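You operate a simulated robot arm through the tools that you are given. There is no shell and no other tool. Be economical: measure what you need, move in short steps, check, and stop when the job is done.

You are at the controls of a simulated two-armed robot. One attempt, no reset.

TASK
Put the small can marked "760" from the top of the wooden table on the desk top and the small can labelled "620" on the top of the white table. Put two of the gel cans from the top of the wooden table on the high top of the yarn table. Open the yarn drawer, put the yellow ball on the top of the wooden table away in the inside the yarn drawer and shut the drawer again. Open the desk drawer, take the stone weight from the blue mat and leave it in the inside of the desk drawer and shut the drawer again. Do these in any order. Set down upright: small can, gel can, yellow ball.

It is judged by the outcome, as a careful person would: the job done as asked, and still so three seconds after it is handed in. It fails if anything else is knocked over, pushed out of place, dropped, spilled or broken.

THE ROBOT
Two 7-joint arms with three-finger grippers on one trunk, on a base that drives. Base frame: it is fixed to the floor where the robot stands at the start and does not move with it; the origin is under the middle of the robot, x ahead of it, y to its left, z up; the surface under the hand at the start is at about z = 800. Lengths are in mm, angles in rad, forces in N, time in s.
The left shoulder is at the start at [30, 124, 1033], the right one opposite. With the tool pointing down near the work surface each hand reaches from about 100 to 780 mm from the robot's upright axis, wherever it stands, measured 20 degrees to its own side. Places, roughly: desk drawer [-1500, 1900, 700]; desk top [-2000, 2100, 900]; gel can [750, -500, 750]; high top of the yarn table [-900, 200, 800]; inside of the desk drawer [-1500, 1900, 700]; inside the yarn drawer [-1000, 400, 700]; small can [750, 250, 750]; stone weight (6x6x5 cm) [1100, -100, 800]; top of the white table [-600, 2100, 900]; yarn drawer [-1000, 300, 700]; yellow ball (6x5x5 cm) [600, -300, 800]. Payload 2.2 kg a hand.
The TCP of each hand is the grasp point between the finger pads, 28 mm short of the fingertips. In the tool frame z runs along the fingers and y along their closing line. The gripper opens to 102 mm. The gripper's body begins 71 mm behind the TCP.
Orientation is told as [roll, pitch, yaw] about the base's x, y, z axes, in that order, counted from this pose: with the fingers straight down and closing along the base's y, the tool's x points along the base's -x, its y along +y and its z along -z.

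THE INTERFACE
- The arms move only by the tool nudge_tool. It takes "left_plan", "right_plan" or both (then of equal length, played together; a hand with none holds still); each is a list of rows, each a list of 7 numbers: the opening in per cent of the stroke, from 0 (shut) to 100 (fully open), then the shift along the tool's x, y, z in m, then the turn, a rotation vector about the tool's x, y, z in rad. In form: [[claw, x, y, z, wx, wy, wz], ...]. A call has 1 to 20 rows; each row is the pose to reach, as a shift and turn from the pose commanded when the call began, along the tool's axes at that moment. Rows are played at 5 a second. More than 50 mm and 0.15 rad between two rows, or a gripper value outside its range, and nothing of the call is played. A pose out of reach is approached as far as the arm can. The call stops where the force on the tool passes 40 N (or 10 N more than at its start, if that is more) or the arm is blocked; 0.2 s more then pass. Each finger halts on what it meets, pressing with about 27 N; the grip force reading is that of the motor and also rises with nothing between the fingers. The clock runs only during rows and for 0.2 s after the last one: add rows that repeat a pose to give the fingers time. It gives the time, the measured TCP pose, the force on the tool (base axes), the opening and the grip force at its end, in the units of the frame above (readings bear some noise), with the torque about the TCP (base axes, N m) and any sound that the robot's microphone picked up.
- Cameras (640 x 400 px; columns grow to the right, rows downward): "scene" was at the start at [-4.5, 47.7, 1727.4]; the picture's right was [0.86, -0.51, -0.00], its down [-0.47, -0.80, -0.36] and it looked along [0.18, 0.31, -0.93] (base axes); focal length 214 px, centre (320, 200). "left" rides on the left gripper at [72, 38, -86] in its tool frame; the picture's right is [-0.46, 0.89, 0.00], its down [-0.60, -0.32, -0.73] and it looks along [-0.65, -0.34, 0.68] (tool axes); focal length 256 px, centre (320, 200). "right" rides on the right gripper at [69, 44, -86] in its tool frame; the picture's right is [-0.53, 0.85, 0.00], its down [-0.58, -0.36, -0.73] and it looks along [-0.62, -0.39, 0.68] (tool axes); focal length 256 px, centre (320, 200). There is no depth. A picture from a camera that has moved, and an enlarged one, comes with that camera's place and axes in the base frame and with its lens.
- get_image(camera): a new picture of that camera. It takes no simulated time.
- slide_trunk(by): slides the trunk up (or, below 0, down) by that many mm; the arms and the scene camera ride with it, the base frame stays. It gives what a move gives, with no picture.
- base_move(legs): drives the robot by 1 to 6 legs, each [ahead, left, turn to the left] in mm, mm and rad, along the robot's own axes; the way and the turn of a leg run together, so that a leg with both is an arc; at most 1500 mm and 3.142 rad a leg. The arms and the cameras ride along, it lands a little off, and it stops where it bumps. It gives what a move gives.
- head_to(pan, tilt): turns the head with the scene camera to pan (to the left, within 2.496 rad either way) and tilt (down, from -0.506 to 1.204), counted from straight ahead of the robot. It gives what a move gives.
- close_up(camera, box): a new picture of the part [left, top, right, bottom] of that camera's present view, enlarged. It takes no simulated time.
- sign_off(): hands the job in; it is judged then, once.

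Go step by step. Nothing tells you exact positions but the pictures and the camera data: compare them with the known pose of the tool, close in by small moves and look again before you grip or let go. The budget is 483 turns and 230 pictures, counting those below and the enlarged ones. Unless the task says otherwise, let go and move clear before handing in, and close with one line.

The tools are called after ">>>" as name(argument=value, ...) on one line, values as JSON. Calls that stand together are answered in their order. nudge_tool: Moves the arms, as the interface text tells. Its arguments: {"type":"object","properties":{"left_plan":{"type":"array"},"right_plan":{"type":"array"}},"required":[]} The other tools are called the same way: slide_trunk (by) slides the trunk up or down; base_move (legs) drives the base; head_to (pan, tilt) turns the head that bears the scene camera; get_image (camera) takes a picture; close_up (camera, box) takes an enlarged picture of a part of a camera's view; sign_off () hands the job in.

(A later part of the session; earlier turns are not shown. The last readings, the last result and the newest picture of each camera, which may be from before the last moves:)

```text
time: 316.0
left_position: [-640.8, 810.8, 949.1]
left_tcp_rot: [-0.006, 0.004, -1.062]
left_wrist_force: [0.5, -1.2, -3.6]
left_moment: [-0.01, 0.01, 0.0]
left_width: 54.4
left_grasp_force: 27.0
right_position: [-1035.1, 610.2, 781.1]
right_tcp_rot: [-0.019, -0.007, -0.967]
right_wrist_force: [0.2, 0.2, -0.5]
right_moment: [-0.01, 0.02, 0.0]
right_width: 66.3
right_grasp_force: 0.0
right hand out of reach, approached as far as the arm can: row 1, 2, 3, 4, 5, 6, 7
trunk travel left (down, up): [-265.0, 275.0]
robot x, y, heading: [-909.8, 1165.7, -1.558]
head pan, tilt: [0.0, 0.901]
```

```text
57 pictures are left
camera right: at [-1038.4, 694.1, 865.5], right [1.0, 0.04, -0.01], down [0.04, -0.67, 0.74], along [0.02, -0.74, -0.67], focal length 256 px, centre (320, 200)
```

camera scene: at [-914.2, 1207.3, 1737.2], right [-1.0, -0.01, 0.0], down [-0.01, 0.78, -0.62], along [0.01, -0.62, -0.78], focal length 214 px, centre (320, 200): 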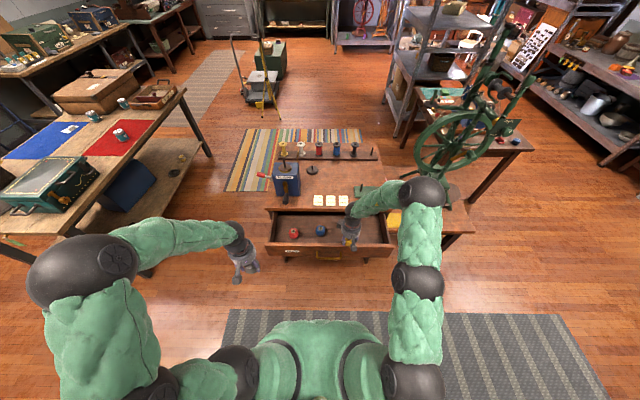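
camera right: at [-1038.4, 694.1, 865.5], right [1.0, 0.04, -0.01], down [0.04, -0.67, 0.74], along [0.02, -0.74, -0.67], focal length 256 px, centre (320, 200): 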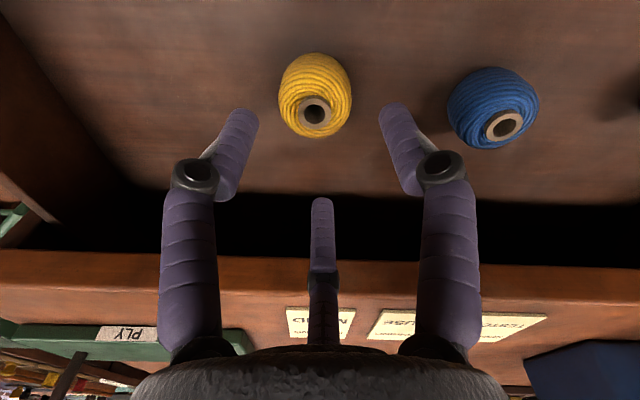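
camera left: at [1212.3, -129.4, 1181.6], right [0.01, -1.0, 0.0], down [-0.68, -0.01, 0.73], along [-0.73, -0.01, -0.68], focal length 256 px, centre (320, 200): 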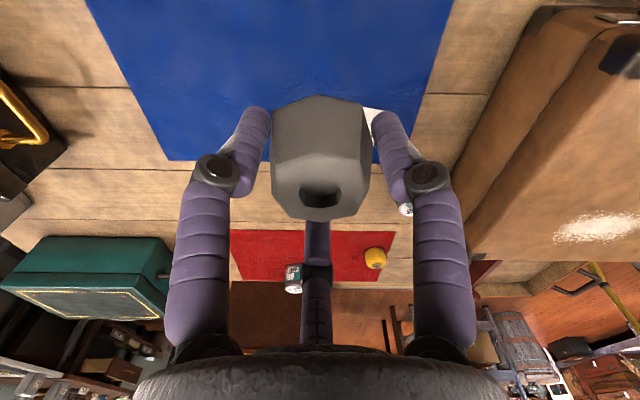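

>>> nudge_tool(right_plan=[[40, 0, 0, -0.04, 0, 0, 0], [10, 0, 0, -0.08, 0, 0, 0], [0, 0, 0, -0.12, 0, 0, 0], [0, 0.026, 0.035, -0.12, 0, 0, 0], [0, 0.052, 0.07, -0.12, 0, 0, 0], [0, 0.078, 0.106, -0.12, 0, 0, 0], [0, 0.105, 0.141, -0.12, 0, 0, 0], [0, 0.131, 0.177, -0.12, 0, 0, 0], [0, 0.1575, 0.212, -0.12, 0, 0, 0], [0, 0.1575, 0.212, -0.08, 0, 0, 0], [0, 0.1575, 0.212, -0.04, 0, 0, 0], [0, 0.1575, 0.212, 0.0, 0, 0, 0], [0, 0.1575, 0.212, 0.04, 0, 0, 0], [0, 0.1575, 0.212, 0.06, 0, 0, 0]])

>>> get_image(camera="right")

```text
time: 319.0
left_position: [-640.7, 810.2, 949.2]
left_tcp_rot: [-0.004, 0.003, -1.061]
left_wrist_force: [-0.5, -0.4, -4.7]
left_moment: [0.04, 0.0, 0.0]
left_width: 54.4
left_grasp_force: 26.7
right_position: [-951.9, 857.0, 715.7]
right_tcp_rot: [-0.016, -0.008, -0.967]
right_wrist_force: [0.2, -0.4, 0.4]
right_moment: [0.01, 0.01, 0.02]
right_width: 2.1
right_grasp_force: 27.0
right hand out of reach, approached as far as the arm can: row 1, 2, 3
trunk travel left (down, up): [-265.0, 275.0]
robot x, y, heading: [-910.5, 1167.0, -1.554]
head pan, tilt: [0.0, 0.901]
```

```text
56 pictures are left
camera right: at [-954.4, 940.6, 800.5], right [1.0, 0.04, -0.01], down [0.03, -0.67, 0.74], along [0.02, -0.74, -0.67], focal length 256 px, centre (320, 200)
```

right: 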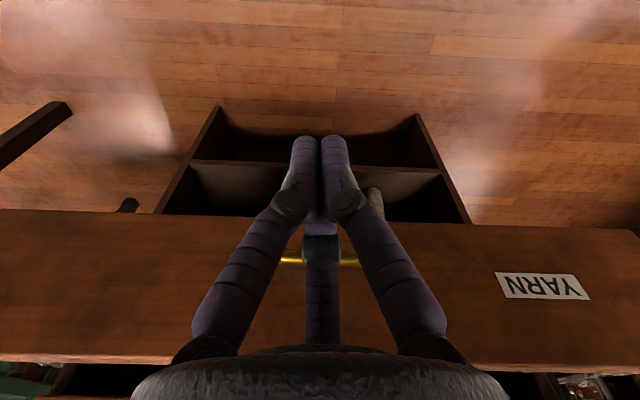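

>>> nudge_tool(right_plan=[[0, -0.0165, -0.0114, 0, 0, 0, 0], [0, -0.033, -0.0227, 0, 0, 0, 0], [0, -0.0494, -0.034, 0, 0, 0, 0], [0, -0.0658, -0.0454, 0, 0, 0, 0], [0, -0.0823, -0.0568, 0, 0, 0, 0], [0, -0.0988, -0.068, 0, 0, 0, 0], [0, -0.1152, -0.0795, 0, 0, 0, 0], [0, -0.1317, -0.0909, 0, 0, 0, 0], [0, -0.148, -0.1022, 0, 0, 0, 0]])

>>> get_image(camera="scene")

```text
time: 321.0
left_position: [-642.3, 809.9, 950.1]
left_tcp_rot: [-0.006, 0.003, -1.062]
left_wrist_force: [0.9, 0.4, -2.7]
left_moment: [-0.04, -0.01, -0.01]
left_width: 54.4
left_grasp_force: 26.5
right_position: [-951.7, 675.9, 718.1]
right_tcp_rot: [-0.017, -0.009, -0.967]
right_wrist_force: [0.2, 0.4, 0.3]
right_moment: [-0.01, 0.01, 0.04]
right_width: 2.0
right_grasp_force: 26.9
trunk travel left (down, up): [-265.0, 275.0]
robot x, y, heading: [-910.0, 1163.7, -1.553]
head pan, tilt: [0.0, 0.901]
```

```text
55 pictures are left
camera scene: at [-912.9, 1121.0, 1737.2], right [-1.0, -0.02, 0.0], down [-0.01, 0.78, -0.62], along [0.01, -0.62, -0.78], focal length 214 px, centre (320, 200)
```

scene: 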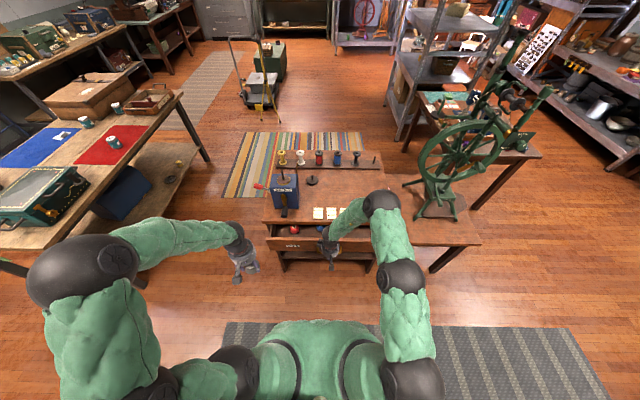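

Closing well. I push the rest of the way.

>>> nudge_tool(right_plan=[[0, -0.0165, -0.0114, 0, 0, 0, 0], [0, -0.033, -0.0227, 0, 0, 0, 0], [0, -0.0494, -0.034, 0, 0, 0, 0], [0, -0.0658, -0.0454, 0, 0, 0, 0], [0, -0.0823, -0.0568, 0, 0, 0, 0], [0, -0.0905, -0.0624, 0, 0, 0, 0], [0, -0.0988, -0.068, 0, 0, 0, 0]])

>>> get_image(camera="right")

```text
time: 322.6
left_position: [-642.2, 810.0, 948.6]
left_tcp_rot: [-0.005, 0.002, -1.062]
left_wrist_force: [-0.5, 0.4, -3.1]
left_moment: [0.01, 0.01, 0.02]
left_width: 54.1
left_grasp_force: 27.4
right_position: [-952.1, 577.8, 719.5]
right_tcp_rot: [-0.02, -0.01, -0.968]
right_wrist_force: [0.2, -0.2, -0.1]
right_moment: [0.01, -0.01, -0.01]
right_width: 2.2
right_grasp_force: 27.2
right hand out of reach, approached as far as the arm can: row 6, 7
trunk travel left (down, up): [-265.0, 275.0]
robot x, y, heading: [-909.4, 1168.8, -1.558]
head pan, tilt: [0.0, 0.901]
```

```text
54 pictures are left
camera right: at [-954.5, 661.8, 804.4], right [1.0, 0.04, -0.01], down [0.04, -0.67, 0.74], along [0.02, -0.74, -0.67], focal length 256 px, centre (320, 200)
```

right: 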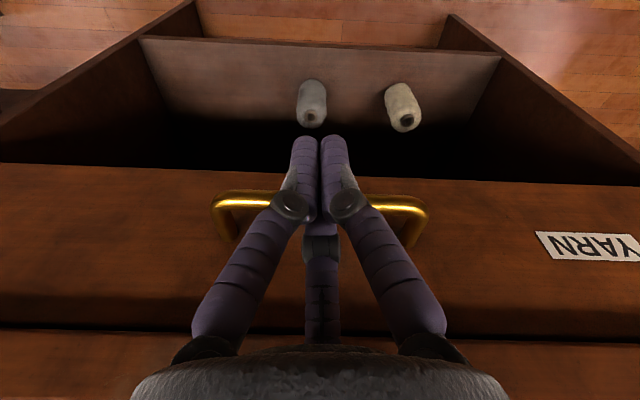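

>>> base_move(legs=[[25, 0, 0]])

>>> get_image(camera="right")

```text
time: 323.5
left_position: [-641.5, 789.5, 949.0]
left_tcp_rot: [-0.003, 0.005, -1.063]
left_wrist_force: [-0.3, -0.8, -2.7]
left_moment: [0.01, -0.03, -0.01]
left_width: 54.2
left_grasp_force: 26.9
right_position: [-951.4, 572.5, 714.5]
right_tcp_rot: [-0.006, 0.025, -0.965]
right_wrist_force: [1.1, 2.1, -1.2]
right_moment: [0.02, 0.03, 0.02]
right_width: 2.2
right_grasp_force: 27.1
trunk travel left (down, up): [-265.0, 275.0]
robot x, y, heading: [-910.2, 1144.1, -1.558]
head pan, tilt: [0.0, 0.901]
stopped in leg 1: the force on the tool passed its limit at 100 N (the readings are from after the stop); the commanded pose is now the measured one
```

```text
53 pictures are left
camera right: at [-953.1, 652.3, 801.2], right [1.0, 0.04, -0.02], down [0.04, -0.69, 0.72], along [0.02, -0.72, -0.7], focal length 256 px, centre (320, 200)
```

right: 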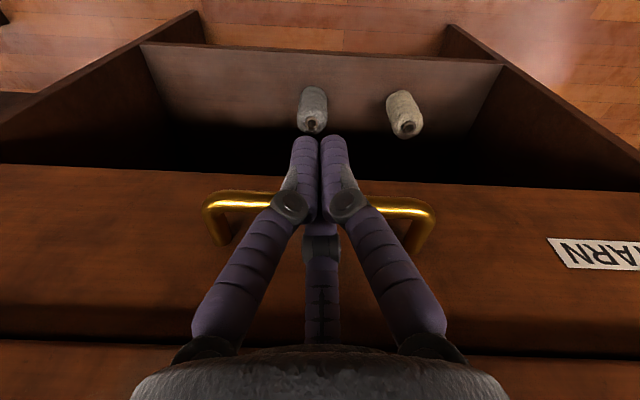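

>>> base_move(legs=[[-60, 0, 0]])

>>> slide_trunk(by=200)

>>> get_image(camera="scene")

>>> base_move(legs=[[0, 0, 3.13], [-124, 0, 0], [0, 530, 0]])

>>> head_to(pan=0.2, tilt=0.95)

>>> get_image(camera="scene")

```text
time: 324.5
left_position: [-641.8, 849.1, 950.0]
left_tcp_rot: [-0.006, 0.001, -1.063]
left_wrist_force: [0.2, 0.4, -2.8]
left_moment: [-0.04, -0.01, 0.02]
left_width: 54.0
left_grasp_force: 26.8
right_position: [-952.6, 631.2, 716.0]
right_tcp_rot: [-0.008, 0.024, -0.966]
right_wrist_force: [0.0, -0.2, 0.4]
right_moment: [-0.05, 0.02, 0.0]
right_width: 2.1
right_grasp_force: 27.1
trunk travel left (down, up): [-265.0, 275.0]
robot x, y, heading: [-909.7, 1204.4, -1.557]
head pan, tilt: [0.0, 0.901]
```

```text
time: 326.6
left_position: [-642.8, 846.8, 1148.6]
left_tcp_rot: [-0.004, 0.004, -1.064]
left_wrist_force: [-0.6, 0.5, -3.6]
left_moment: [-0.02, -0.03, 0.04]
left_width: 54.4
left_grasp_force: 27.0
right_position: [-953.7, 631.4, 913.4]
right_tcp_rot: [-0.007, 0.027, -0.964]
right_wrist_force: [0.3, -0.1, 0.4]
right_moment: [-0.03, 0.0, -0.01]
right_width: 2.1
right_grasp_force: 26.9
trunk travel left (down, up): [-465.0, 75.0]
robot x, y, heading: [-912.1, 1204.4, -1.56]
head pan, tilt: [0.0, 0.901]
```

```text
52 pictures are left
camera scene: at [-913.3, 1158.3, 1937.0], right [-1.0, -0.01, 0.0], down [-0.01, 0.78, -0.62], along [0.01, -0.62, -0.78], focal length 214 px, centre (320, 200)
```

scene: 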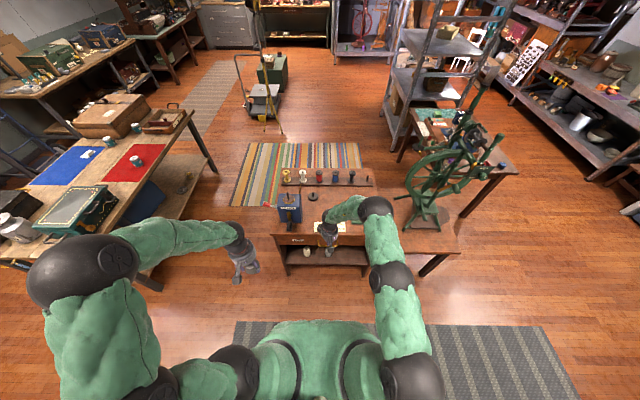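

```text
time: 337.8
left_position: [-1696.3, 1460.6, 1149.0]
left_tcp_rot: [-0.005, 0.004, 2.041]
left_wrist_force: [0.2, 0.5, -3.1]
left_moment: [-0.01, -0.01, -0.01]
left_width: 54.0
left_grasp_force: 27.2
right_position: [-1378.5, 1666.1, 913.6]
right_tcp_rot: [-0.009, 0.026, 2.138]
right_wrist_force: [0.0, 0.3, -0.3]
right_moment: [-0.02, -0.01, -0.02]
right_width: 1.8
right_grasp_force: 27.5
trunk travel left (down, up): [-465.0, 75.0]
robot x, y, heading: [-1442.4, 1095.0, 1.542]
head pan, tilt: [0.0, 0.901]
heard: snap
```

```text
time: 338.6
left_position: [-1695.9, 1459.3, 1148.2]
left_tcp_rot: [-0.003, 0.003, 2.04]
left_wrist_force: [0.3, 0.4, -2.2]
left_moment: [0.02, 0.0, 0.03]
left_width: 54.1
left_grasp_force: 27.2
right_position: [-1378.1, 1665.9, 913.9]
right_tcp_rot: [-0.008, 0.023, 2.14]
right_wrist_force: [-0.7, -0.2, -0.3]
right_moment: [0.01, 0.01, 0.02]
right_width: 2.1
right_grasp_force: 26.9
trunk travel left (down, up): [-465.0, 75.0]
robot x, y, heading: [-1439.4, 1092.3, 1.546]
head pan, tilt: [0.201, 0.949]
```

```text
51 pictures are left
camera scene: at [-1458.1, 1134.7, 1933.6], right [0.98, 0.18, 0.0], down [0.14, -0.8, -0.58], along [-0.1, 0.57, -0.81], focal length 214 px, centre (320, 200)
```

scene: 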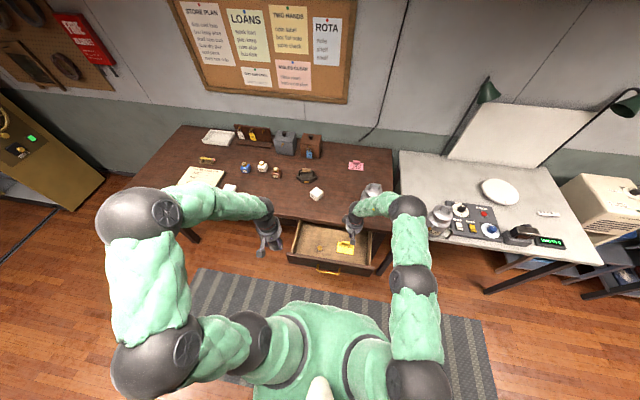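

>>> close_up(camera="scene", box=[390, 170, 570, 270])

>>> close_up(camera="scene", box=[410, 185, 470, 245])

```text
3.56 times, centred on (480, 220) of scene
camera zoom: at [-1458.1, 1134.7, 1933.6], right [0.98, 0.18, 0.0], down [0.14, -0.8, -0.58], along [-0.1, 0.57, -0.81], focal length 763 px, centre (-249, 129)
```

zoom: 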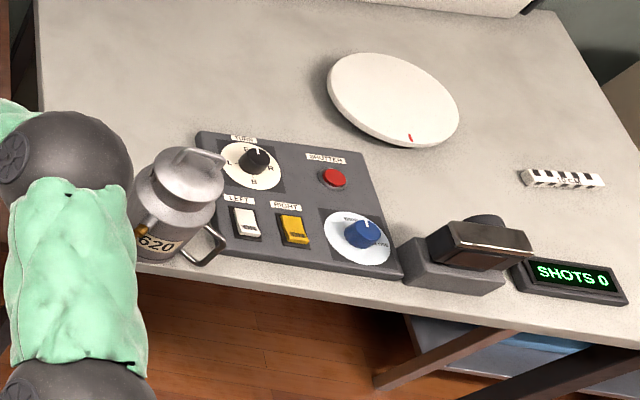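

```text
6.67 times, centred on (440, 215) of scene
camera zoom: at [-1458.1, 1134.7, 1933.6], right [0.98, 0.18, 0.0], down [0.14, -0.8, -0.58], along [-0.1, 0.57, -0.81], focal length 1430 px, centre (-480, 100)
```

zoom: 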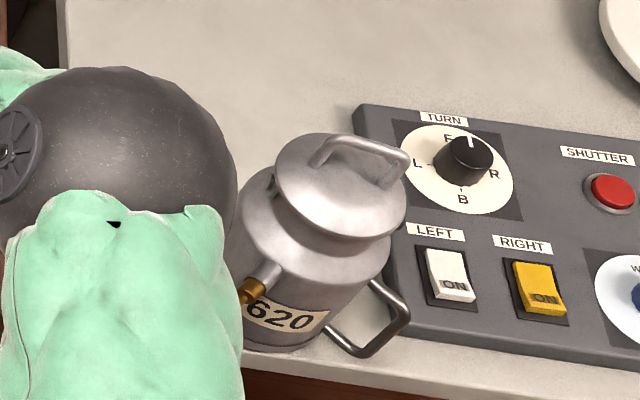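

>>> nudge_tool(right_plan=[[0, 0, 0, -0.045, 0, 0, 0], [0, 0, 0, -0.09, 0, 0, 0], [0, 0.04, 0.014, -0.11, 0, 0, 0], [0, 0.08, 0.028, -0.13, 0, 0, 0], [0, 0.12, 0.042, -0.15, 0, 0, 0], [0, 0.16, 0.056, -0.15, 0, 0, 0], [0, 0.2, 0.07, -0.15, 0, 0, 0], [0, 0.243, 0.084, -0.15, 0, 0, 0]])

>>> close_up(camera="scene", box=[270, 170, 410, 280])

```text
time: 340.4
left_position: [-1697.6, 1459.5, 1150.0]
left_tcp_rot: [-0.004, 0.003, 2.041]
left_wrist_force: [0.3, -0.8, -2.5]
left_moment: [-0.01, 0.0, 0.03]
left_width: 53.8
left_grasp_force: 26.8
right_position: [-1320.1, 1416.5, 1071.1]
right_tcp_rot: [-0.006, 0.022, 2.138]
right_wrist_force: [0.2, -0.9, -0.3]
right_moment: [0.04, 0.03, 0.03]
right_width: 2.4
right_grasp_force: 27.2
right hand out of reach, approached as far as the arm can: row 1, 2
trunk travel left (down, up): [-465.0, 75.0]
robot x, y, heading: [-1442.4, 1091.9, 1.548]
head pan, tilt: [0.201, 0.949]
```

```text
3.64 times, centred on (340, 225) of scene
camera zoom: at [-1457.6, 1132.8, 1933.6], right [0.98, 0.18, 0.0], down [0.14, -0.8, -0.58], along [-0.1, 0.57, -0.81], focal length 780 px, centre (247, 109)
```

zoom: 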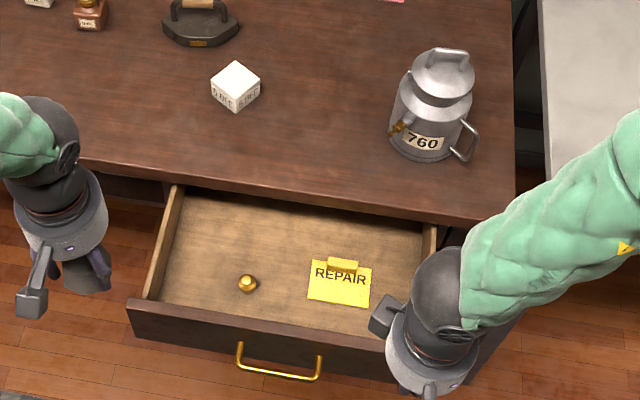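

>>> slide_trunk(by=-220)

>>> nudge_tool(left_plan=[[30, -0.03, -0.01, 0.0, 0, 0, 0], [30, -0.06, -0.02, 0.0, 0, 0, 0], [30, -0.09, -0.03, 0.0, 0, 0, 0], [30, -0.12, -0.05, 0.0, 0, 0, 0], [30, -0.15, -0.08, 0.0, 0, 0, 0], [30, -0.17, -0.11, 0.0, 0, 0, 0], [30, -0.191, -0.142, 0.0, 0, 0, 0], [30, -0.191, -0.142, 0.04, 0, 0, 0], [30, -0.191, -0.142, 0.07, 0, 0, 0], [30, -0.191, -0.142, 0.07, 0, 0, 0]])

>>> get_image(camera="left")

```text
time: 342.7
left_position: [-1696.1, 1460.7, 929.6]
left_tcp_rot: [-0.005, 0.004, 2.04]
left_wrist_force: [-0.1, 0.4, -3.8]
left_moment: [-0.01, 0.02, -0.01]
left_width: 53.7
left_grasp_force: 26.9
right_position: [-1320.4, 1417.1, 850.9]
right_tcp_rot: [-0.005, 0.024, 2.139]
right_wrist_force: [0.6, 0.6, 0.2]
right_moment: [0.01, 0.03, 0.03]
right_width: 1.9
right_grasp_force: 26.7
trunk travel left (down, up): [-245.0, 295.0]
robot x, y, heading: [-1442.4, 1092.7, 1.551]
head pan, tilt: [0.201, 0.949]
```

```text
time: 344.9
left_position: [-1656.4, 1695.6, 859.3]
left_tcp_rot: [-0.004, 0.004, 2.042]
left_wrist_force: [0.0, -0.4, -3.8]
left_moment: [-0.01, 0.0, -0.02]
left_width: 53.8
left_grasp_force: 26.7
right_position: [-1321.1, 1417.7, 850.5]
right_tcp_rot: [-0.007, 0.025, 2.138]
right_wrist_force: [0.6, 0.2, -0.2]
right_moment: [0.02, 0.04, -0.03]
right_width: 2.2
right_grasp_force: 27.1
trunk travel left (down, up): [-245.0, 295.0]
robot x, y, heading: [-1441.0, 1096.1, 1.546]
head pan, tilt: [0.201, 0.949]
```

```text
47 pictures are left
camera left: at [-1658.9, 1612.7, 945.2], right [-1.0, 0.01, -0.01], down [0.01, 0.68, 0.73], along [0.01, 0.73, -0.68], focal length 256 px, centre (320, 200)
```

left: 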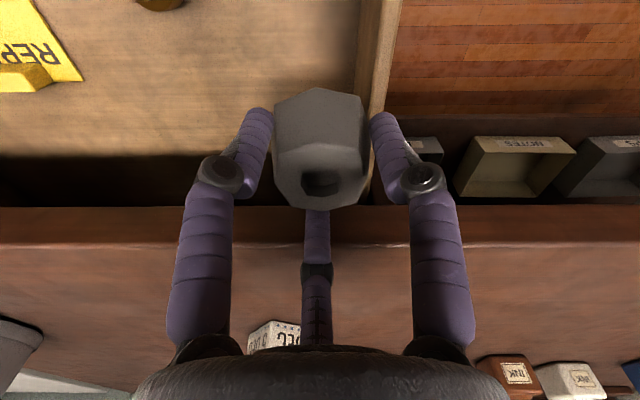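

>>> nudge_tool(left_plan=[[30, 0.03, 0.001, 0.0, 0, 0, 0], [30, 0.0617, 0.002, 0.0, 0, 0, 0], [30, 0.0617, 0.002, 0.0, 0, 0, 0]])

>>> nudge_tool(left_plan=[[30, 0, 0, 0.03, 0, 0, 0], [30, 0, 0, 0.06, 0, 0, 0], [30, 0, 0, 0.09, 0, 0, 0], [30, 0, 0, 0.105, 0, 0, 0], [30, 0, 0, 0.105, 0, 0, 0]])

>>> get_image(camera="left")

```text
time: 345.7
left_position: [-1629.9, 1640.7, 858.3]
left_tcp_rot: [-0.003, 0.004, 2.038]
left_wrist_force: [0.1, -0.3, -2.2]
left_moment: [0.01, -0.01, 0.02]
left_width: 53.8
left_grasp_force: 27.1
right_position: [-1322.3, 1418.7, 850.1]
right_tcp_rot: [-0.008, 0.024, 2.139]
right_wrist_force: [0.5, -0.5, 0.1]
right_moment: [-0.01, 0.0, 0.01]
right_width: 2.4
right_grasp_force: 26.4
trunk travel left (down, up): [-245.0, 295.0]
robot x, y, heading: [-1437.8, 1094.0, 1.545]
head pan, tilt: [0.201, 0.949]
```

```text
time: 346.9
left_position: [-1628.9, 1640.0, 756.6]
left_tcp_rot: [-0.005, 0.001, 2.04]
left_wrist_force: [0.8, -0.9, 6.7]
left_moment: [-0.22, 0.08, 0.05]
left_width: 53.8
left_grasp_force: 26.9
right_position: [-1321.7, 1417.6, 850.3]
right_tcp_rot: [-0.008, 0.024, 2.138]
right_wrist_force: [-1.0, 0.0, 0.6]
right_moment: [-0.02, 0.01, 0.05]
right_width: 2.0
right_grasp_force: 27.2
trunk travel left (down, up): [-245.0, 295.0]
robot x, y, heading: [-1443.7, 1093.9, 1.547]
head pan, tilt: [0.201, 0.949]
```

```text
46 pictures are left
camera left: at [-1631.4, 1557.2, 841.5], right [-1.0, 0.01, 0.0], down [0.01, 0.68, 0.73], along [0.01, 0.73, -0.68], focal length 256 px, centre (320, 200)
```

left: 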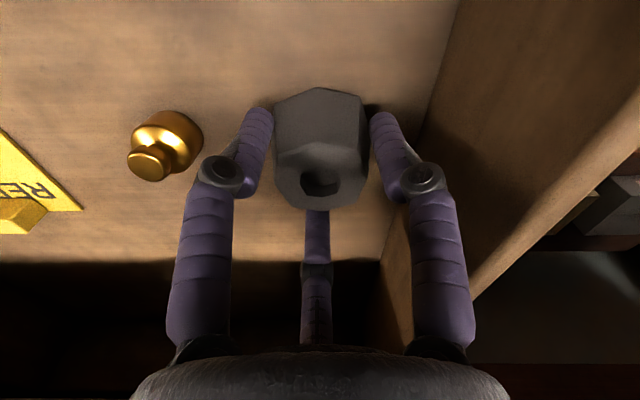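

>>> nudge_tool(left_plan=[[50, 0, 0, 0, 0, 0, 0], [58, 0, 0, 0, 0, 0, 0], [68, 0, 0, 0, 0, 0, 0], [68, 0, 0, 0, 0, 0, 0], [68, 0, 0, -0.03, 0, 0, 0], [68, 0, 0, -0.07, 0, 0, 0], [68, 0, 0, -0.11, 0, 0, 0], [68, 0, 0, -0.15, 0, 0, 0]])

>>> get_image(camera="left")

```text
time: 348.7
left_position: [-1628.7, 1641.0, 904.4]
left_tcp_rot: [-0.004, 0.003, 2.039]
left_wrist_force: [-0.5, -0.5, 0.2]
left_moment: [0.02, -0.03, -0.01]
left_width: 69.3
left_grasp_force: 0.1
right_position: [-1320.2, 1417.3, 851.0]
right_tcp_rot: [-0.006, 0.024, 2.138]
right_wrist_force: [0.0, -1.0, 0.4]
right_moment: [0.0, 0.01, 0.03]
right_width: 2.0
right_grasp_force: 27.2
trunk travel left (down, up): [-245.0, 295.0]
robot x, y, heading: [-1443.1, 1090.2, 1.548]
head pan, tilt: [0.201, 0.949]
```

```text
45 pictures are left
camera left: at [-1632.5, 1556.5, 990.9], right [-1.0, 0.02, -0.01], down [0.01, 0.68, 0.73], along [0.01, 0.73, -0.68], focal length 256 px, centre (320, 200)
```

left: 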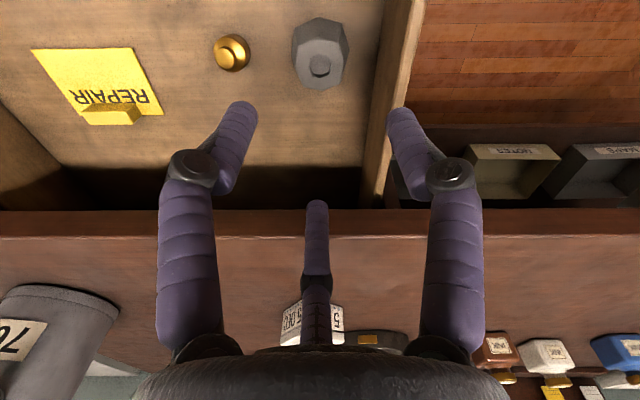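

>>> nudge_tool(left_plan=[[40, 0.041, -0.004, -0.01, 0, 0, 0], [10, 0.082, -0.008, -0.01, 0, 0, 0], [0, 0.123, -0.012, -0.01, 0, 0, 0], [0, 0.164, -0.016, -0.01, 0, 0, 0], [0, 0.205, -0.021, -0.01, 0, 0, 0], [0, 0.246, -0.025, -0.01, 0, 0, 0], [0, 0.285, -0.029, -0.01, 0, 0, 0], [0, 0.285, -0.029, 0.03, 0, 0, 0], [0, 0.285, -0.029, 0.07, 0, 0, 0], [0, 0.285, -0.029, 0.11, 0, 0, 0], [0, 0.285, -0.029, 0.138, 0, 0, 0]], right_plan=[[0, 0.01, -0.016, -0.015, 0, 0, 0], [0, 0.02, -0.032, -0.03, 0, 0, 0], [0, 0.032, -0.05, -0.045, 0, 0, 0], [0, 0.043, -0.067, -0.06, 0, 0, 0], [0, 0.043, -0.067, -0.06, 0, 0, 0], [0, 0.043, -0.067, -0.06, 0, 0, 0], [0, 0.043, -0.067, -0.06, 0, 0, 0], [0, 0.043, -0.067, -0.06, 0, 0, 0], [0, 0.043, -0.067, -0.06, 0, 0, 0], [0, 0.043, -0.067, -0.06, 0, 0, 0], [0, 0.043, -0.067, -0.06, 0, 0, 0]])

>>> get_image(camera="left")

```text
time: 351.1
left_position: [-1474.2, 1398.4, 766.8]
left_tcp_rot: [-0.005, 0.003, 2.041]
left_wrist_force: [-0.2, 0.3, -0.7]
left_moment: [-0.02, 0.03, 0.0]
left_width: 2.0
left_grasp_force: 27.5
right_position: [-1242.7, 1417.1, 912.3]
right_tcp_rot: [-0.007, 0.024, 2.138]
right_wrist_force: [0.0, 0.4, -0.2]
right_moment: [0.0, -0.01, 0.01]
right_width: 2.1
right_grasp_force: 27.3
trunk travel left (down, up): [-245.0, 295.0]
robot x, y, heading: [-1444.4, 1088.2, 1.549]
head pan, tilt: [0.201, 0.949]
```

```text
44 pictures are left
camera left: at [-1477.3, 1315.2, 852.4], right [-1.0, 0.01, -0.01], down [0.01, 0.68, 0.73], along [0.01, 0.73, -0.68], focal length 256 px, centre (320, 200)
```

left: 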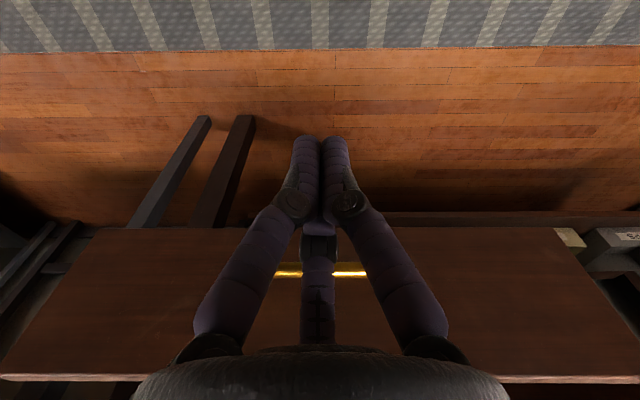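

>>> nudge_tool(left_plan=[[0, -0.0223, -0.0113, 0, 0, 0, 0], [0, -0.0446, -0.0226, 0, 0, 0, 0], [0, -0.0669, -0.034, 0, 0, 0, 0], [0, -0.0892, -0.0453, 0, 0, 0, 0], [0, -0.1115, -0.0566, 0, 0, 0, 0], [0, -0.1338, -0.068, 0, 0, 0, 0], [0, -0.156, -0.0793, 0, 0, 0, 0], [0, -0.1784, -0.0906, 0, 0, 0, 0]])

>>> base_move(legs=[[80, 0, 0]])

>>> get_image(camera="left")

```text
time: 352.9
left_position: [-1474.9, 1598.9, 767.2]
left_tcp_rot: [-0.005, 0.004, 2.041]
left_wrist_force: [0.5, 0.7, -0.9]
left_moment: [-0.04, -0.02, 0.01]
left_width: 2.0
left_grasp_force: 26.9
right_position: [-1242.8, 1419.2, 911.7]
right_tcp_rot: [-0.009, 0.027, 2.138]
right_wrist_force: [0.4, -0.6, 0.2]
right_moment: [-0.01, 0.0, 0.01]
right_width: 2.0
right_grasp_force: 27.1
trunk travel left (down, up): [-245.0, 295.0]
robot x, y, heading: [-1439.3, 1092.5, 1.547]
head pan, tilt: [0.201, 0.949]
```

```text
time: 354.0
left_position: [-1473.4, 1678.5, 767.4]
left_tcp_rot: [-0.005, 0.005, 2.041]
left_wrist_force: [-0.3, -0.1, 0.3]
left_moment: [0.0, 0.02, 0.02]
left_width: 1.9
left_grasp_force: 27.2
right_position: [-1240.6, 1499.9, 912.0]
right_tcp_rot: [-0.008, 0.027, 2.139]
right_wrist_force: [0.1, 0.6, 0.2]
right_moment: [-0.02, 0.04, 0.01]
right_width: 1.9
right_grasp_force: 26.7
trunk travel left (down, up): [-245.0, 295.0]
robot x, y, heading: [-1437.0, 1175.8, 1.543]
head pan, tilt: [0.201, 0.949]
```

```text
43 pictures are left
camera left: at [-1475.7, 1596.5, 852.0], right [-1.0, 0.01, -0.01], down [0.01, 0.68, 0.73], along [0.01, 0.73, -0.68], focal length 256 px, centre (320, 200)
```

left: 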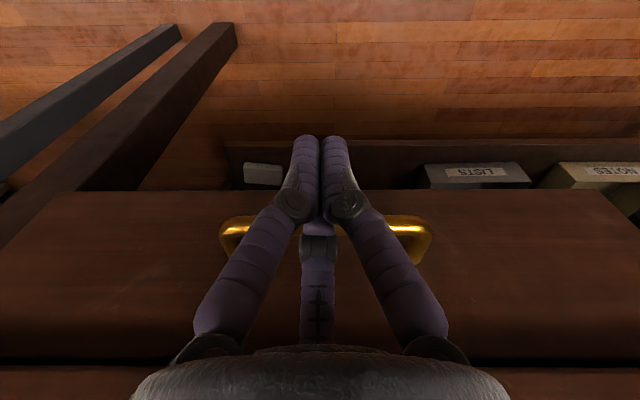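

>>> nudge_tool(left_plan=[[0, -0.007, -0.0036, 0, 0, 0, 0], [0, -0.0143, -0.0072, 0, 0, 0, 0], [0, -0.0214, -0.0109, 0, 0, 0, 0], [0, -0.0285, -0.0145, 0, 0, 0, 0], [0, -0.0357, -0.0181, 0, 0, 0, 0]])

>>> get_image(camera="left")

```text
time: 354.9
left_position: [-1471.6, 1697.6, 762.5]
left_tcp_rot: [0.012, 0.021, 2.043]
left_wrist_force: [0.1, -17.1, 4.9]
left_moment: [1.9, 0.33, 0.75]
left_width: 2.2
left_grasp_force: 26.8
right_position: [-1242.5, 1497.7, 912.6]
right_tcp_rot: [-0.006, 0.024, 2.139]
right_wrist_force: [-0.8, 0.7, -0.6]
right_moment: [-0.03, 0.02, -0.01]
right_width: 2.1
right_grasp_force: 27.0
trunk travel left (down, up): [-245.0, 295.0]
robot x, y, heading: [-1438.0, 1174.7, 1.546]
head pan, tilt: [0.201, 0.949]
stopped in row 4 (left hand): the force on the tool passed its limit at 46 N (the readings are from after the stop); the commanded pose is now the measured one
```

```text
42 pictures are left
camera left: at [-1474.4, 1615.5, 849.9], right [-1.0, 0.01, 0.0], down [0.01, 0.7, 0.71], along [0.01, 0.71, -0.7], focal length 256 px, centre (320, 200)
```

left: 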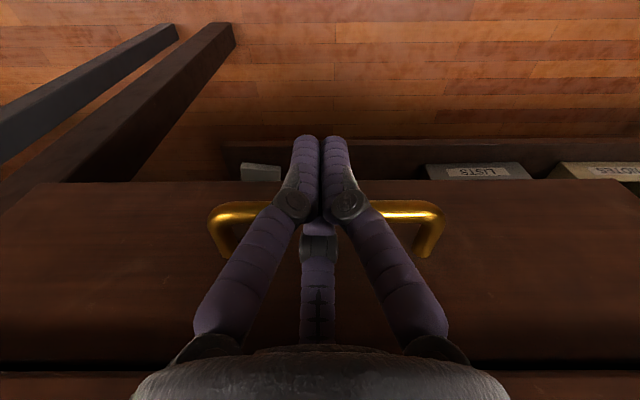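

>>> nudge_tool(left_plan=[[0, 0.027, 0.0136, 0, 0, 0, 0], [0, 0.06, 0.03, 0, 0, 0, 0], [0, 0.1, 0.05, 0, 0, 0, 0], [0, 0.1, 0.05, -0.04, 0, 0, 0]])

>>> get_image(camera="left")

>>> close_up(camera="scene", box=[240, 180, 420, 290])

```text
time: 355.9
left_position: [-1471.9, 1589.0, 804.7]
left_tcp_rot: [0.005, 0.017, 2.043]
left_wrist_force: [-0.5, -0.5, 0.1]
left_moment: [0.04, -0.02, 0.0]
left_width: 2.0
left_grasp_force: 26.9
right_position: [-1240.6, 1497.8, 912.5]
right_tcp_rot: [-0.007, 0.023, 2.138]
right_wrist_force: [0.0, -0.2, 0.4]
right_moment: [0.02, -0.01, 0.03]
right_width: 2.1
right_grasp_force: 26.8
trunk travel left (down, up): [-245.0, 295.0]
robot x, y, heading: [-1439.6, 1173.1, 1.544]
head pan, tilt: [0.201, 0.949]
```

```text
41 pictures are left
camera left: at [-1474.3, 1507.6, 892.1], right [-1.0, 0.01, 0.0], down [0.01, 0.69, 0.72], along [0.01, 0.72, -0.69], focal length 256 px, centre (320, 200)
```

left: 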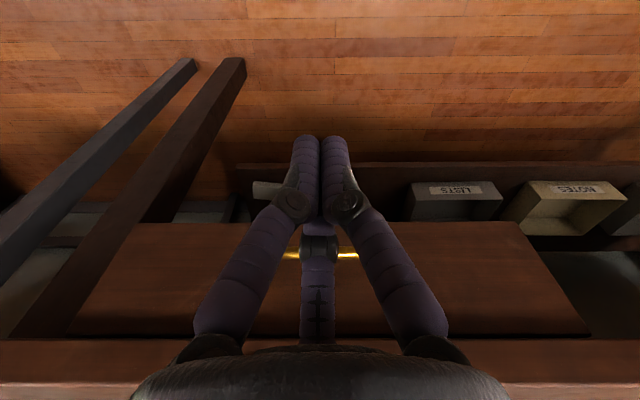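

```text
3.56 times, centred on (330, 235) of scene
camera zoom: at [-1456.2, 1214.0, 1713.6], right [0.98, 0.18, 0.0], down [0.14, -0.8, -0.58], along [-0.1, 0.57, -0.81], focal length 763 px, centre (284, 76)
```

zoom: 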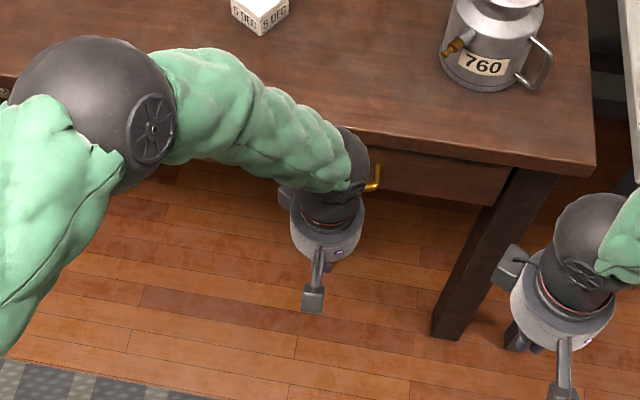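

>>> nudge_tool(left_plan=[[0, 0, 0, 0, 0.057, -0.111, 0], [0, 0, 0, 0, 0.114, -0.2225, 0], [0, 0, 0, 0.02, 0.17, -0.334, 0], [0, -0.02, -0.01, 0.04, 0.2275, -0.445, 0], [0, -0.045, -0.023, 0.04, 0.2275, -0.445, 0], [0, -0.07, -0.0357, 0.04, 0.2275, -0.445, 0], [0, -0.084, -0.043, 0.04, 0.2275, -0.445, 0], [0, -0.093, -0.0475, 0.04, 0.2275, -0.445, 0], [0, -0.1, -0.051, 0.04, 0.2275, -0.445, 0], [0, -0.107, -0.0546, 0.04, 0.2275, -0.445, 0], [0, -0.115, -0.0587, 0.04, 0.2275, -0.445, 0]])

>>> get_image(camera="left")

```text
time: 358.2
left_position: [-1470.5, 1697.5, 753.8]
left_tcp_rot: [-0.223, -0.407, 2.085]
left_wrist_force: [-0.9, -7.9, 4.5]
left_moment: [0.05, -0.02, 0.02]
left_width: 2.1
left_grasp_force: 27.2
right_position: [-1241.2, 1497.9, 911.5]
right_tcp_rot: [-0.008, 0.026, 2.141]
right_wrist_force: [-0.7, 0.8, 0.1]
right_moment: [-0.07, 0.03, 0.01]
right_width: 2.2
right_grasp_force: 27.4
trunk travel left (down, up): [-245.0, 295.0]
robot x, y, heading: [-1443.6, 1173.0, 1.545]
head pan, tilt: [0.201, 0.949]
stopped in row 11 (left hand): the force on the tool passed its limit at 80 N (the readings are from after the stop); the commanded pose is now the measured one
```

```text
39 pictures are left
camera left: at [-1473.2, 1585.4, 794.9], right [-1.0, 0.02, 0.01], down [0.01, 0.29, 0.96], along [0.01, 0.96, -0.29], focal length 256 px, centre (320, 200)
```

left: 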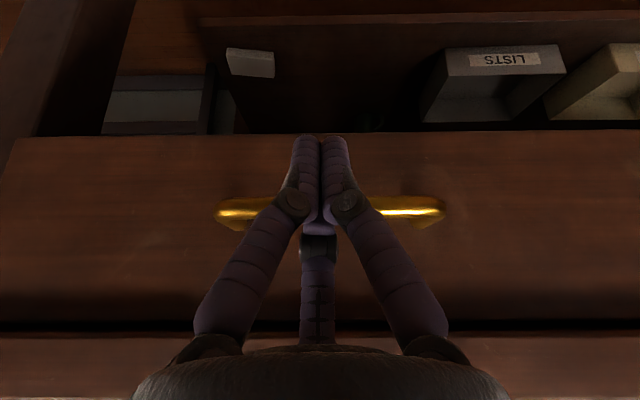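

>>> nudge_tool(left_plan=[[0, 0, 0, -0.04, 0, 0, 0], [0, 0, 0, -0.08, -0.057, 0.111, 0], [0, 0, 0, -0.12, -0.114, 0.2225, 0], [30, 0.03, 0.015, -0.14, -0.17, 0.334, 0], [60, 0.06, 0.03, -0.15, -0.2275, 0.445, 0], [60, 0.09, 0.045, -0.15, -0.2275, 0.445, 0]])

>>> slide_trunk(by=220)

>>> head_to(pan=-0.7, tilt=0.85)

>>> get_image(camera="scene")

```text
time: 359.6
left_position: [-1470.2, 1539.6, 843.1]
left_tcp_rot: [0.014, 0.032, 2.037]
left_wrist_force: [0.2, 0.5, 1.0]
left_moment: [0.03, -0.02, 0.01]
left_width: 61.4
left_grasp_force: 0.1
right_position: [-1240.3, 1497.0, 912.8]
right_tcp_rot: [-0.006, 0.025, 2.139]
right_wrist_force: [0.1, 0.5, 0.0]
right_moment: [0.0, -0.01, 0.01]
right_width: 2.2
right_grasp_force: 26.7
trunk travel left (down, up): [-245.0, 295.0]
robot x, y, heading: [-1441.2, 1171.8, 1.547]
head pan, tilt: [0.201, 0.949]
```

```text
time: 361.9
left_position: [-1470.8, 1542.5, 1063.9]
left_tcp_rot: [0.018, 0.032, 2.037]
left_wrist_force: [0.2, 0.7, 0.1]
left_moment: [-0.01, 0.01, -0.02]
left_width: 61.4
left_grasp_force: 0.1
right_position: [-1240.9, 1497.0, 1132.4]
right_tcp_rot: [-0.007, 0.024, 2.141]
right_wrist_force: [-0.5, -0.3, 0.1]
right_moment: [0.01, -0.02, 0.0]
right_width: 2.1
right_grasp_force: 26.7
trunk travel left (down, up): [-465.0, 75.0]
robot x, y, heading: [-1439.7, 1168.0, 1.546]
head pan, tilt: [0.201, 0.949]
```

```text
time: 363.1
left_position: [-1470.5, 1540.6, 1064.3]
left_tcp_rot: [0.015, 0.033, 2.038]
left_wrist_force: [-0.6, 0.6, 0.3]
left_moment: [-0.02, 0.0, -0.02]
left_width: 61.3
left_grasp_force: 0.0
right_position: [-1241.2, 1497.4, 1131.9]
right_tcp_rot: [-0.005, 0.026, 2.14]
right_wrist_force: [0.3, 0.0, 0.3]
right_moment: [-0.02, 0.0, -0.01]
right_width: 2.1
right_grasp_force: 26.6
trunk travel left (down, up): [-465.0, 75.0]
robot x, y, heading: [-1439.7, 1173.0, 1.549]
head pan, tilt: [-0.7, 0.85]
```

```text
38 pictures are left
camera scene: at [-1391.7, 1200.7, 1941.1], right [0.75, -0.66, 0.0], down [-0.5, -0.56, -0.66], along [0.44, 0.5, -0.75], focal length 214 px, centre (320, 200)
```

scene: 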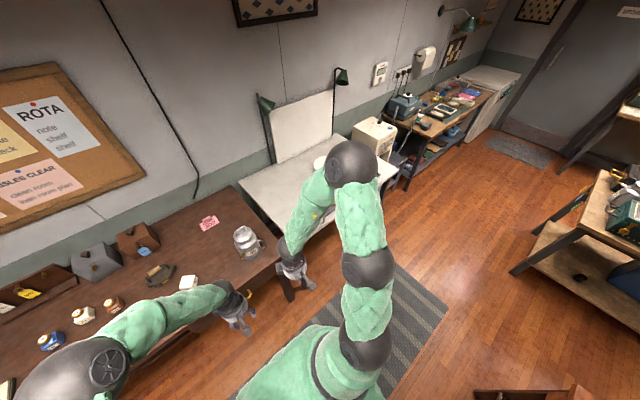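

>>> base_move(legs=[[0, -440, 0.02]])

>>> head_to(pan=0.0, tilt=0.85)

>>> get_image(camera="right")

>>> get_image(camera="scene")

```text
time: 365.8
left_position: [-1035.4, 1536.2, 1065.0]
left_tcp_rot: [0.017, 0.033, 2.06]
left_wrist_force: [0.2, 0.6, -0.3]
left_moment: [0.03, -0.01, -0.02]
left_width: 61.1
left_grasp_force: 0.0
right_position: [-806.6, 1495.7, 1132.1]
right_tcp_rot: [-0.006, 0.024, 2.16]
right_wrist_force: [-0.3, 0.3, -0.2]
right_moment: [-0.01, -0.01, -0.01]
right_width: 2.1
right_grasp_force: 27.0
trunk travel left (down, up): [-465.0, 75.0]
robot x, y, heading: [-997.5, 1165.7, 1.569]
head pan, tilt: [-0.7, 0.85]
```

```text
time: 366.9
left_position: [-1034.4, 1535.7, 1064.0]
left_tcp_rot: [0.018, 0.033, 2.06]
left_wrist_force: [0.3, 0.3, -0.4]
left_moment: [-0.02, 0.02, 0.0]
left_width: 61.4
left_grasp_force: 0.0
right_position: [-806.8, 1496.3, 1132.5]
right_tcp_rot: [-0.007, 0.024, 2.161]
right_wrist_force: [0.9, -0.6, -0.3]
right_moment: [-0.03, -0.02, 0.03]
right_width: 2.0
right_grasp_force: 26.8
trunk travel left (down, up): [-465.0, 75.0]
robot x, y, heading: [-999.5, 1164.5, 1.569]
head pan, tilt: [0.0, 0.85]
```

```text
37 pictures are left
camera right: at [-805.5, 1416.2, 1219.2], right [-1.0, -0.03, -0.02], down [-0.03, 0.69, 0.72], along [-0.01, 0.72, -0.69], focal length 256 px, centre (320, 200)
```

right: 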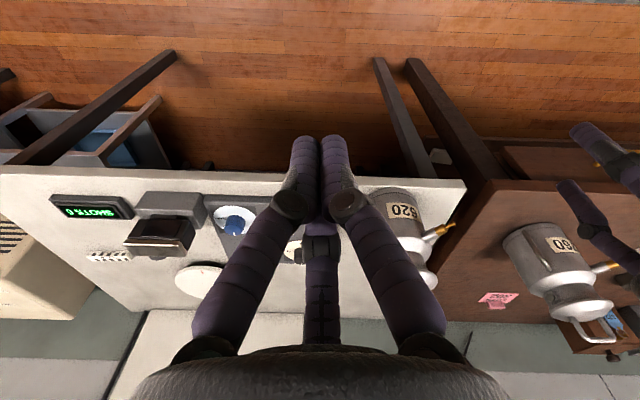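

```text
36 pictures are left
camera scene: at [-1000.2, 1214.6, 1941.1], right [1.0, 0.0, 0.0], down [0.0, -0.75, -0.66], along [0.0, 0.66, -0.75], focal length 214 px, centre (320, 200)
```

scene: 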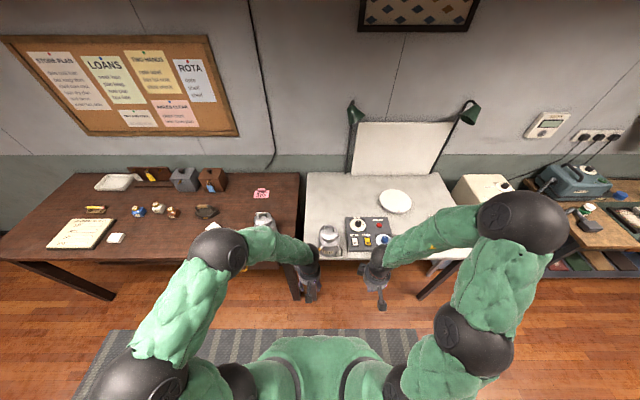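

>>> close_up(camera="scene", box=[305, 215, 365, 265])

```text
8.00 times, centred on (335, 240) of scene
camera zoom: at [-1000.2, 1214.6, 1941.1], right [1.0, 0.0, 0.0], down [0.0, -0.75, -0.66], along [0.0, 0.66, -0.75], focal length 1716 px, centre (200, -120)
```

zoom: 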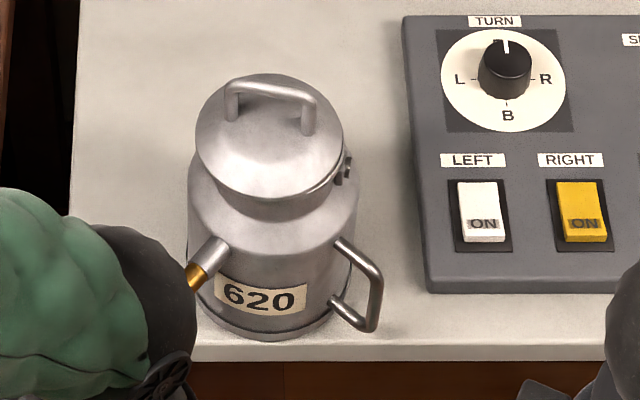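

>>> nudge_tool(left_plan=[[60, -0.009, 0.038, 0, 0, 0, 0], [60, -0.018, 0.076, 0, 0, 0, 0], [60, -0.027, 0.114, 0, 0, 0, 0], [60, -0.035, 0.151, 0, 0, 0, 0], [60, -0.035, 0.151, 0, 0, 0, 0], [60, -0.035, 0.151, 0, 0, 0, 0], [60, -0.035, 0.151, 0, 0, 0, 0], [60, -0.035, 0.151, 0, 0, 0, 0], [60, -0.035, 0.151, 0, 0, 0, 0], [60, -0.035, 0.151, 0, 0, 0, 0], [60, -0.035, 0.151, 0, 0, 0, 0]], right_plan=[[0, -0.03, -0.002, 0, 0.07, -0.104, 0], [0, -0.06, -0.004, 0, 0.139, -0.208, 0], [0, -0.09, -0.005, 0, 0.208, -0.312, 0], [0, -0.12, -0.006, 0, 0.278, -0.4155, 0], [0, -0.15, -0.007, 0, 0.278, -0.4155, 0], [0, -0.18, -0.008, 0.02, 0.278, -0.4155, 0], [0, -0.205, -0.009, 0.05, 0.278, -0.4155, 0], [0, -0.221, -0.01, 0.09, 0.278, -0.4155, 0], [0, -0.231, -0.01, 0.13, 0.278, -0.4155, 0], [0, -0.231, -0.01, 0.17, 0.278, -0.4155, 0], [0, -0.231, -0.01, 0.202, 0.278, -0.4155, 0]])

>>> get_image(camera="right")

```text
time: 369.3
left_position: [-1184.6, 1495.8, 1066.7]
left_tcp_rot: [0.018, 0.034, 2.059]
left_wrist_force: [0.5, -0.4, 0.9]
left_moment: [-0.02, 0.0, 0.01]
left_width: 61.4
left_grasp_force: 0.1
right_position: [-922.8, 1690.7, 925.6]
right_tcp_rot: [-0.299, -0.384, 2.225]
right_wrist_force: [-0.1, 0.8, 0.3]
right_moment: [-0.05, 0.02, 0.03]
right_width: 2.1
right_grasp_force: 27.4
trunk travel left (down, up): [-465.0, 75.0]
robot x, y, heading: [-1001.3, 1163.3, 1.569]
head pan, tilt: [0.0, 0.85]
```

```text
34 pictures are left
camera right: at [-921.7, 1579.1, 962.1], right [-1.0, -0.02, -0.03], down [-0.04, 0.26, 0.96], along [-0.01, 0.96, -0.26], focal length 256 px, centre (320, 200)
```

right: 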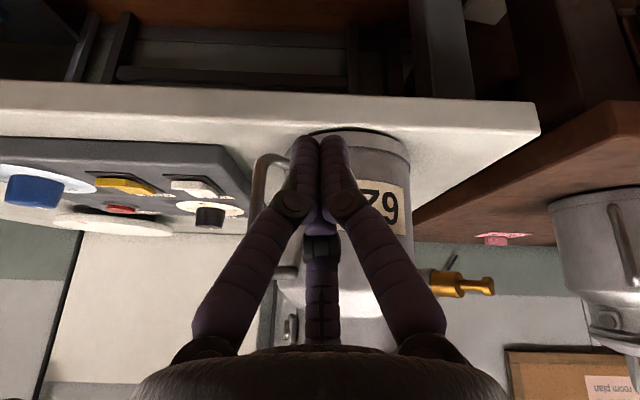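

>>> nudge_tool(right_plan=[[0, 0, 0, -0.045, 0, 0, 0], [0, 0, 0, -0.09, -0.07, 0.104, 0], [0, 0, 0, -0.135, -0.139, 0.208, 0], [0, 0, 0, -0.17, -0.208, 0.312, 0], [0, 0, 0, -0.2, -0.278, 0.4155, 0], [0, 0, 0, -0.23, -0.278, 0.4155, 0]])

>>> nudge_tool(right_plan=[[0, 0, 0, -0.02, 0, 0, 0], [0, -0.035, -0.02, -0.05, 0, 0, 0], [0, -0.07, -0.04, -0.05, 0, 0, 0], [0, -0.105, -0.06, -0.05, 0, 0, 0], [0, -0.14, -0.08, -0.05, 0, 0, 0], [0, -0.175, -0.1, -0.05, 0, 0, 0], [0, -0.175, -0.1, -0.05, 0, 0, 0]])

>>> get_image(camera="right")

```text
time: 370.7
left_position: [-1185.4, 1493.8, 1067.0]
left_tcp_rot: [0.017, 0.031, 2.059]
left_wrist_force: [-0.7, -0.5, -0.2]
left_moment: [0.06, 0.01, -0.04]
left_width: 61.1
left_grasp_force: 0.1
right_position: [-924.9, 1580.7, 1129.2]
right_tcp_rot: [-0.007, 0.025, 2.16]
right_wrist_force: [0.3, -0.7, 0.0]
right_moment: [0.03, -0.04, 0.01]
right_width: 2.3
right_grasp_force: 27.1
trunk travel left (down, up): [-465.0, 75.0]
robot x, y, heading: [-1000.8, 1166.7, 1.569]
head pan, tilt: [0.0, 0.85]
```

```text
refused: row 2 steps farther than a row can; nothing moved
```

```text
33 pictures are left
camera right: at [-925.5, 1501.2, 1216.2], right [-1.0, -0.03, -0.02], down [-0.03, 0.69, 0.72], along [-0.01, 0.72, -0.69], focal length 256 px, centre (320, 200)
```

right: 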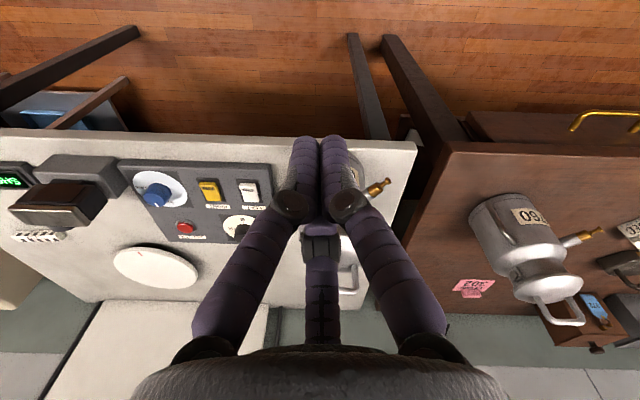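

>>> nudge_tool(right_plan=[[0, 0, 0, -0.045, 0, 0, 0], [0, -0.035, -0.021, -0.06, 0, 0, 0], [0, -0.07, -0.042, -0.06, 0, 0, 0], [0, -0.105, -0.063, -0.06, 0, 0, 0], [0, -0.14, -0.084, -0.06, 0, 0, 0], [0, -0.17, -0.102, -0.06, 0, 0, 0], [0, -0.17, -0.102, -0.06, 0, 0, 0]])

>>> get_image(camera="right")

```text
time: 372.3
left_position: [-1184.3, 1495.2, 1066.1]
left_tcp_rot: [0.018, 0.034, 2.059]
left_wrist_force: [0.3, -0.4, 0.0]
left_moment: [-0.04, -0.02, -0.03]
left_width: 61.2
left_grasp_force: 0.0
right_position: [-962.7, 1733.9, 1166.1]
right_tcp_rot: [-0.058, 0.011, 2.124]
right_wrist_force: [-0.4, 0.0, -0.2]
right_moment: [-0.01, 0.01, -0.02]
right_width: 2.1
right_grasp_force: 27.1
right hand out of reach, approached as far as the arm can: row 3, 4, 5, 6, 7
trunk travel left (down, up): [-465.0, 75.0]
robot x, y, heading: [-995.1, 1167.0, 1.567]
head pan, tilt: [0.0, 0.85]
```

```text
32 pictures are left
camera right: at [-968.5, 1650.5, 1249.0], right [-1.0, 0.01, -0.05], down [-0.03, 0.67, 0.75], along [0.04, 0.75, -0.66], focal length 256 px, centre (320, 200)
```

right: 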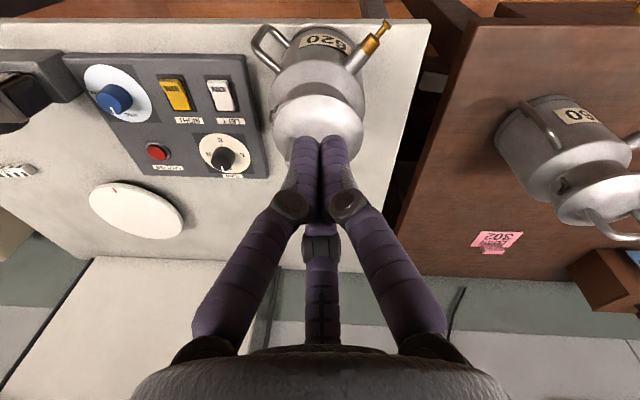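

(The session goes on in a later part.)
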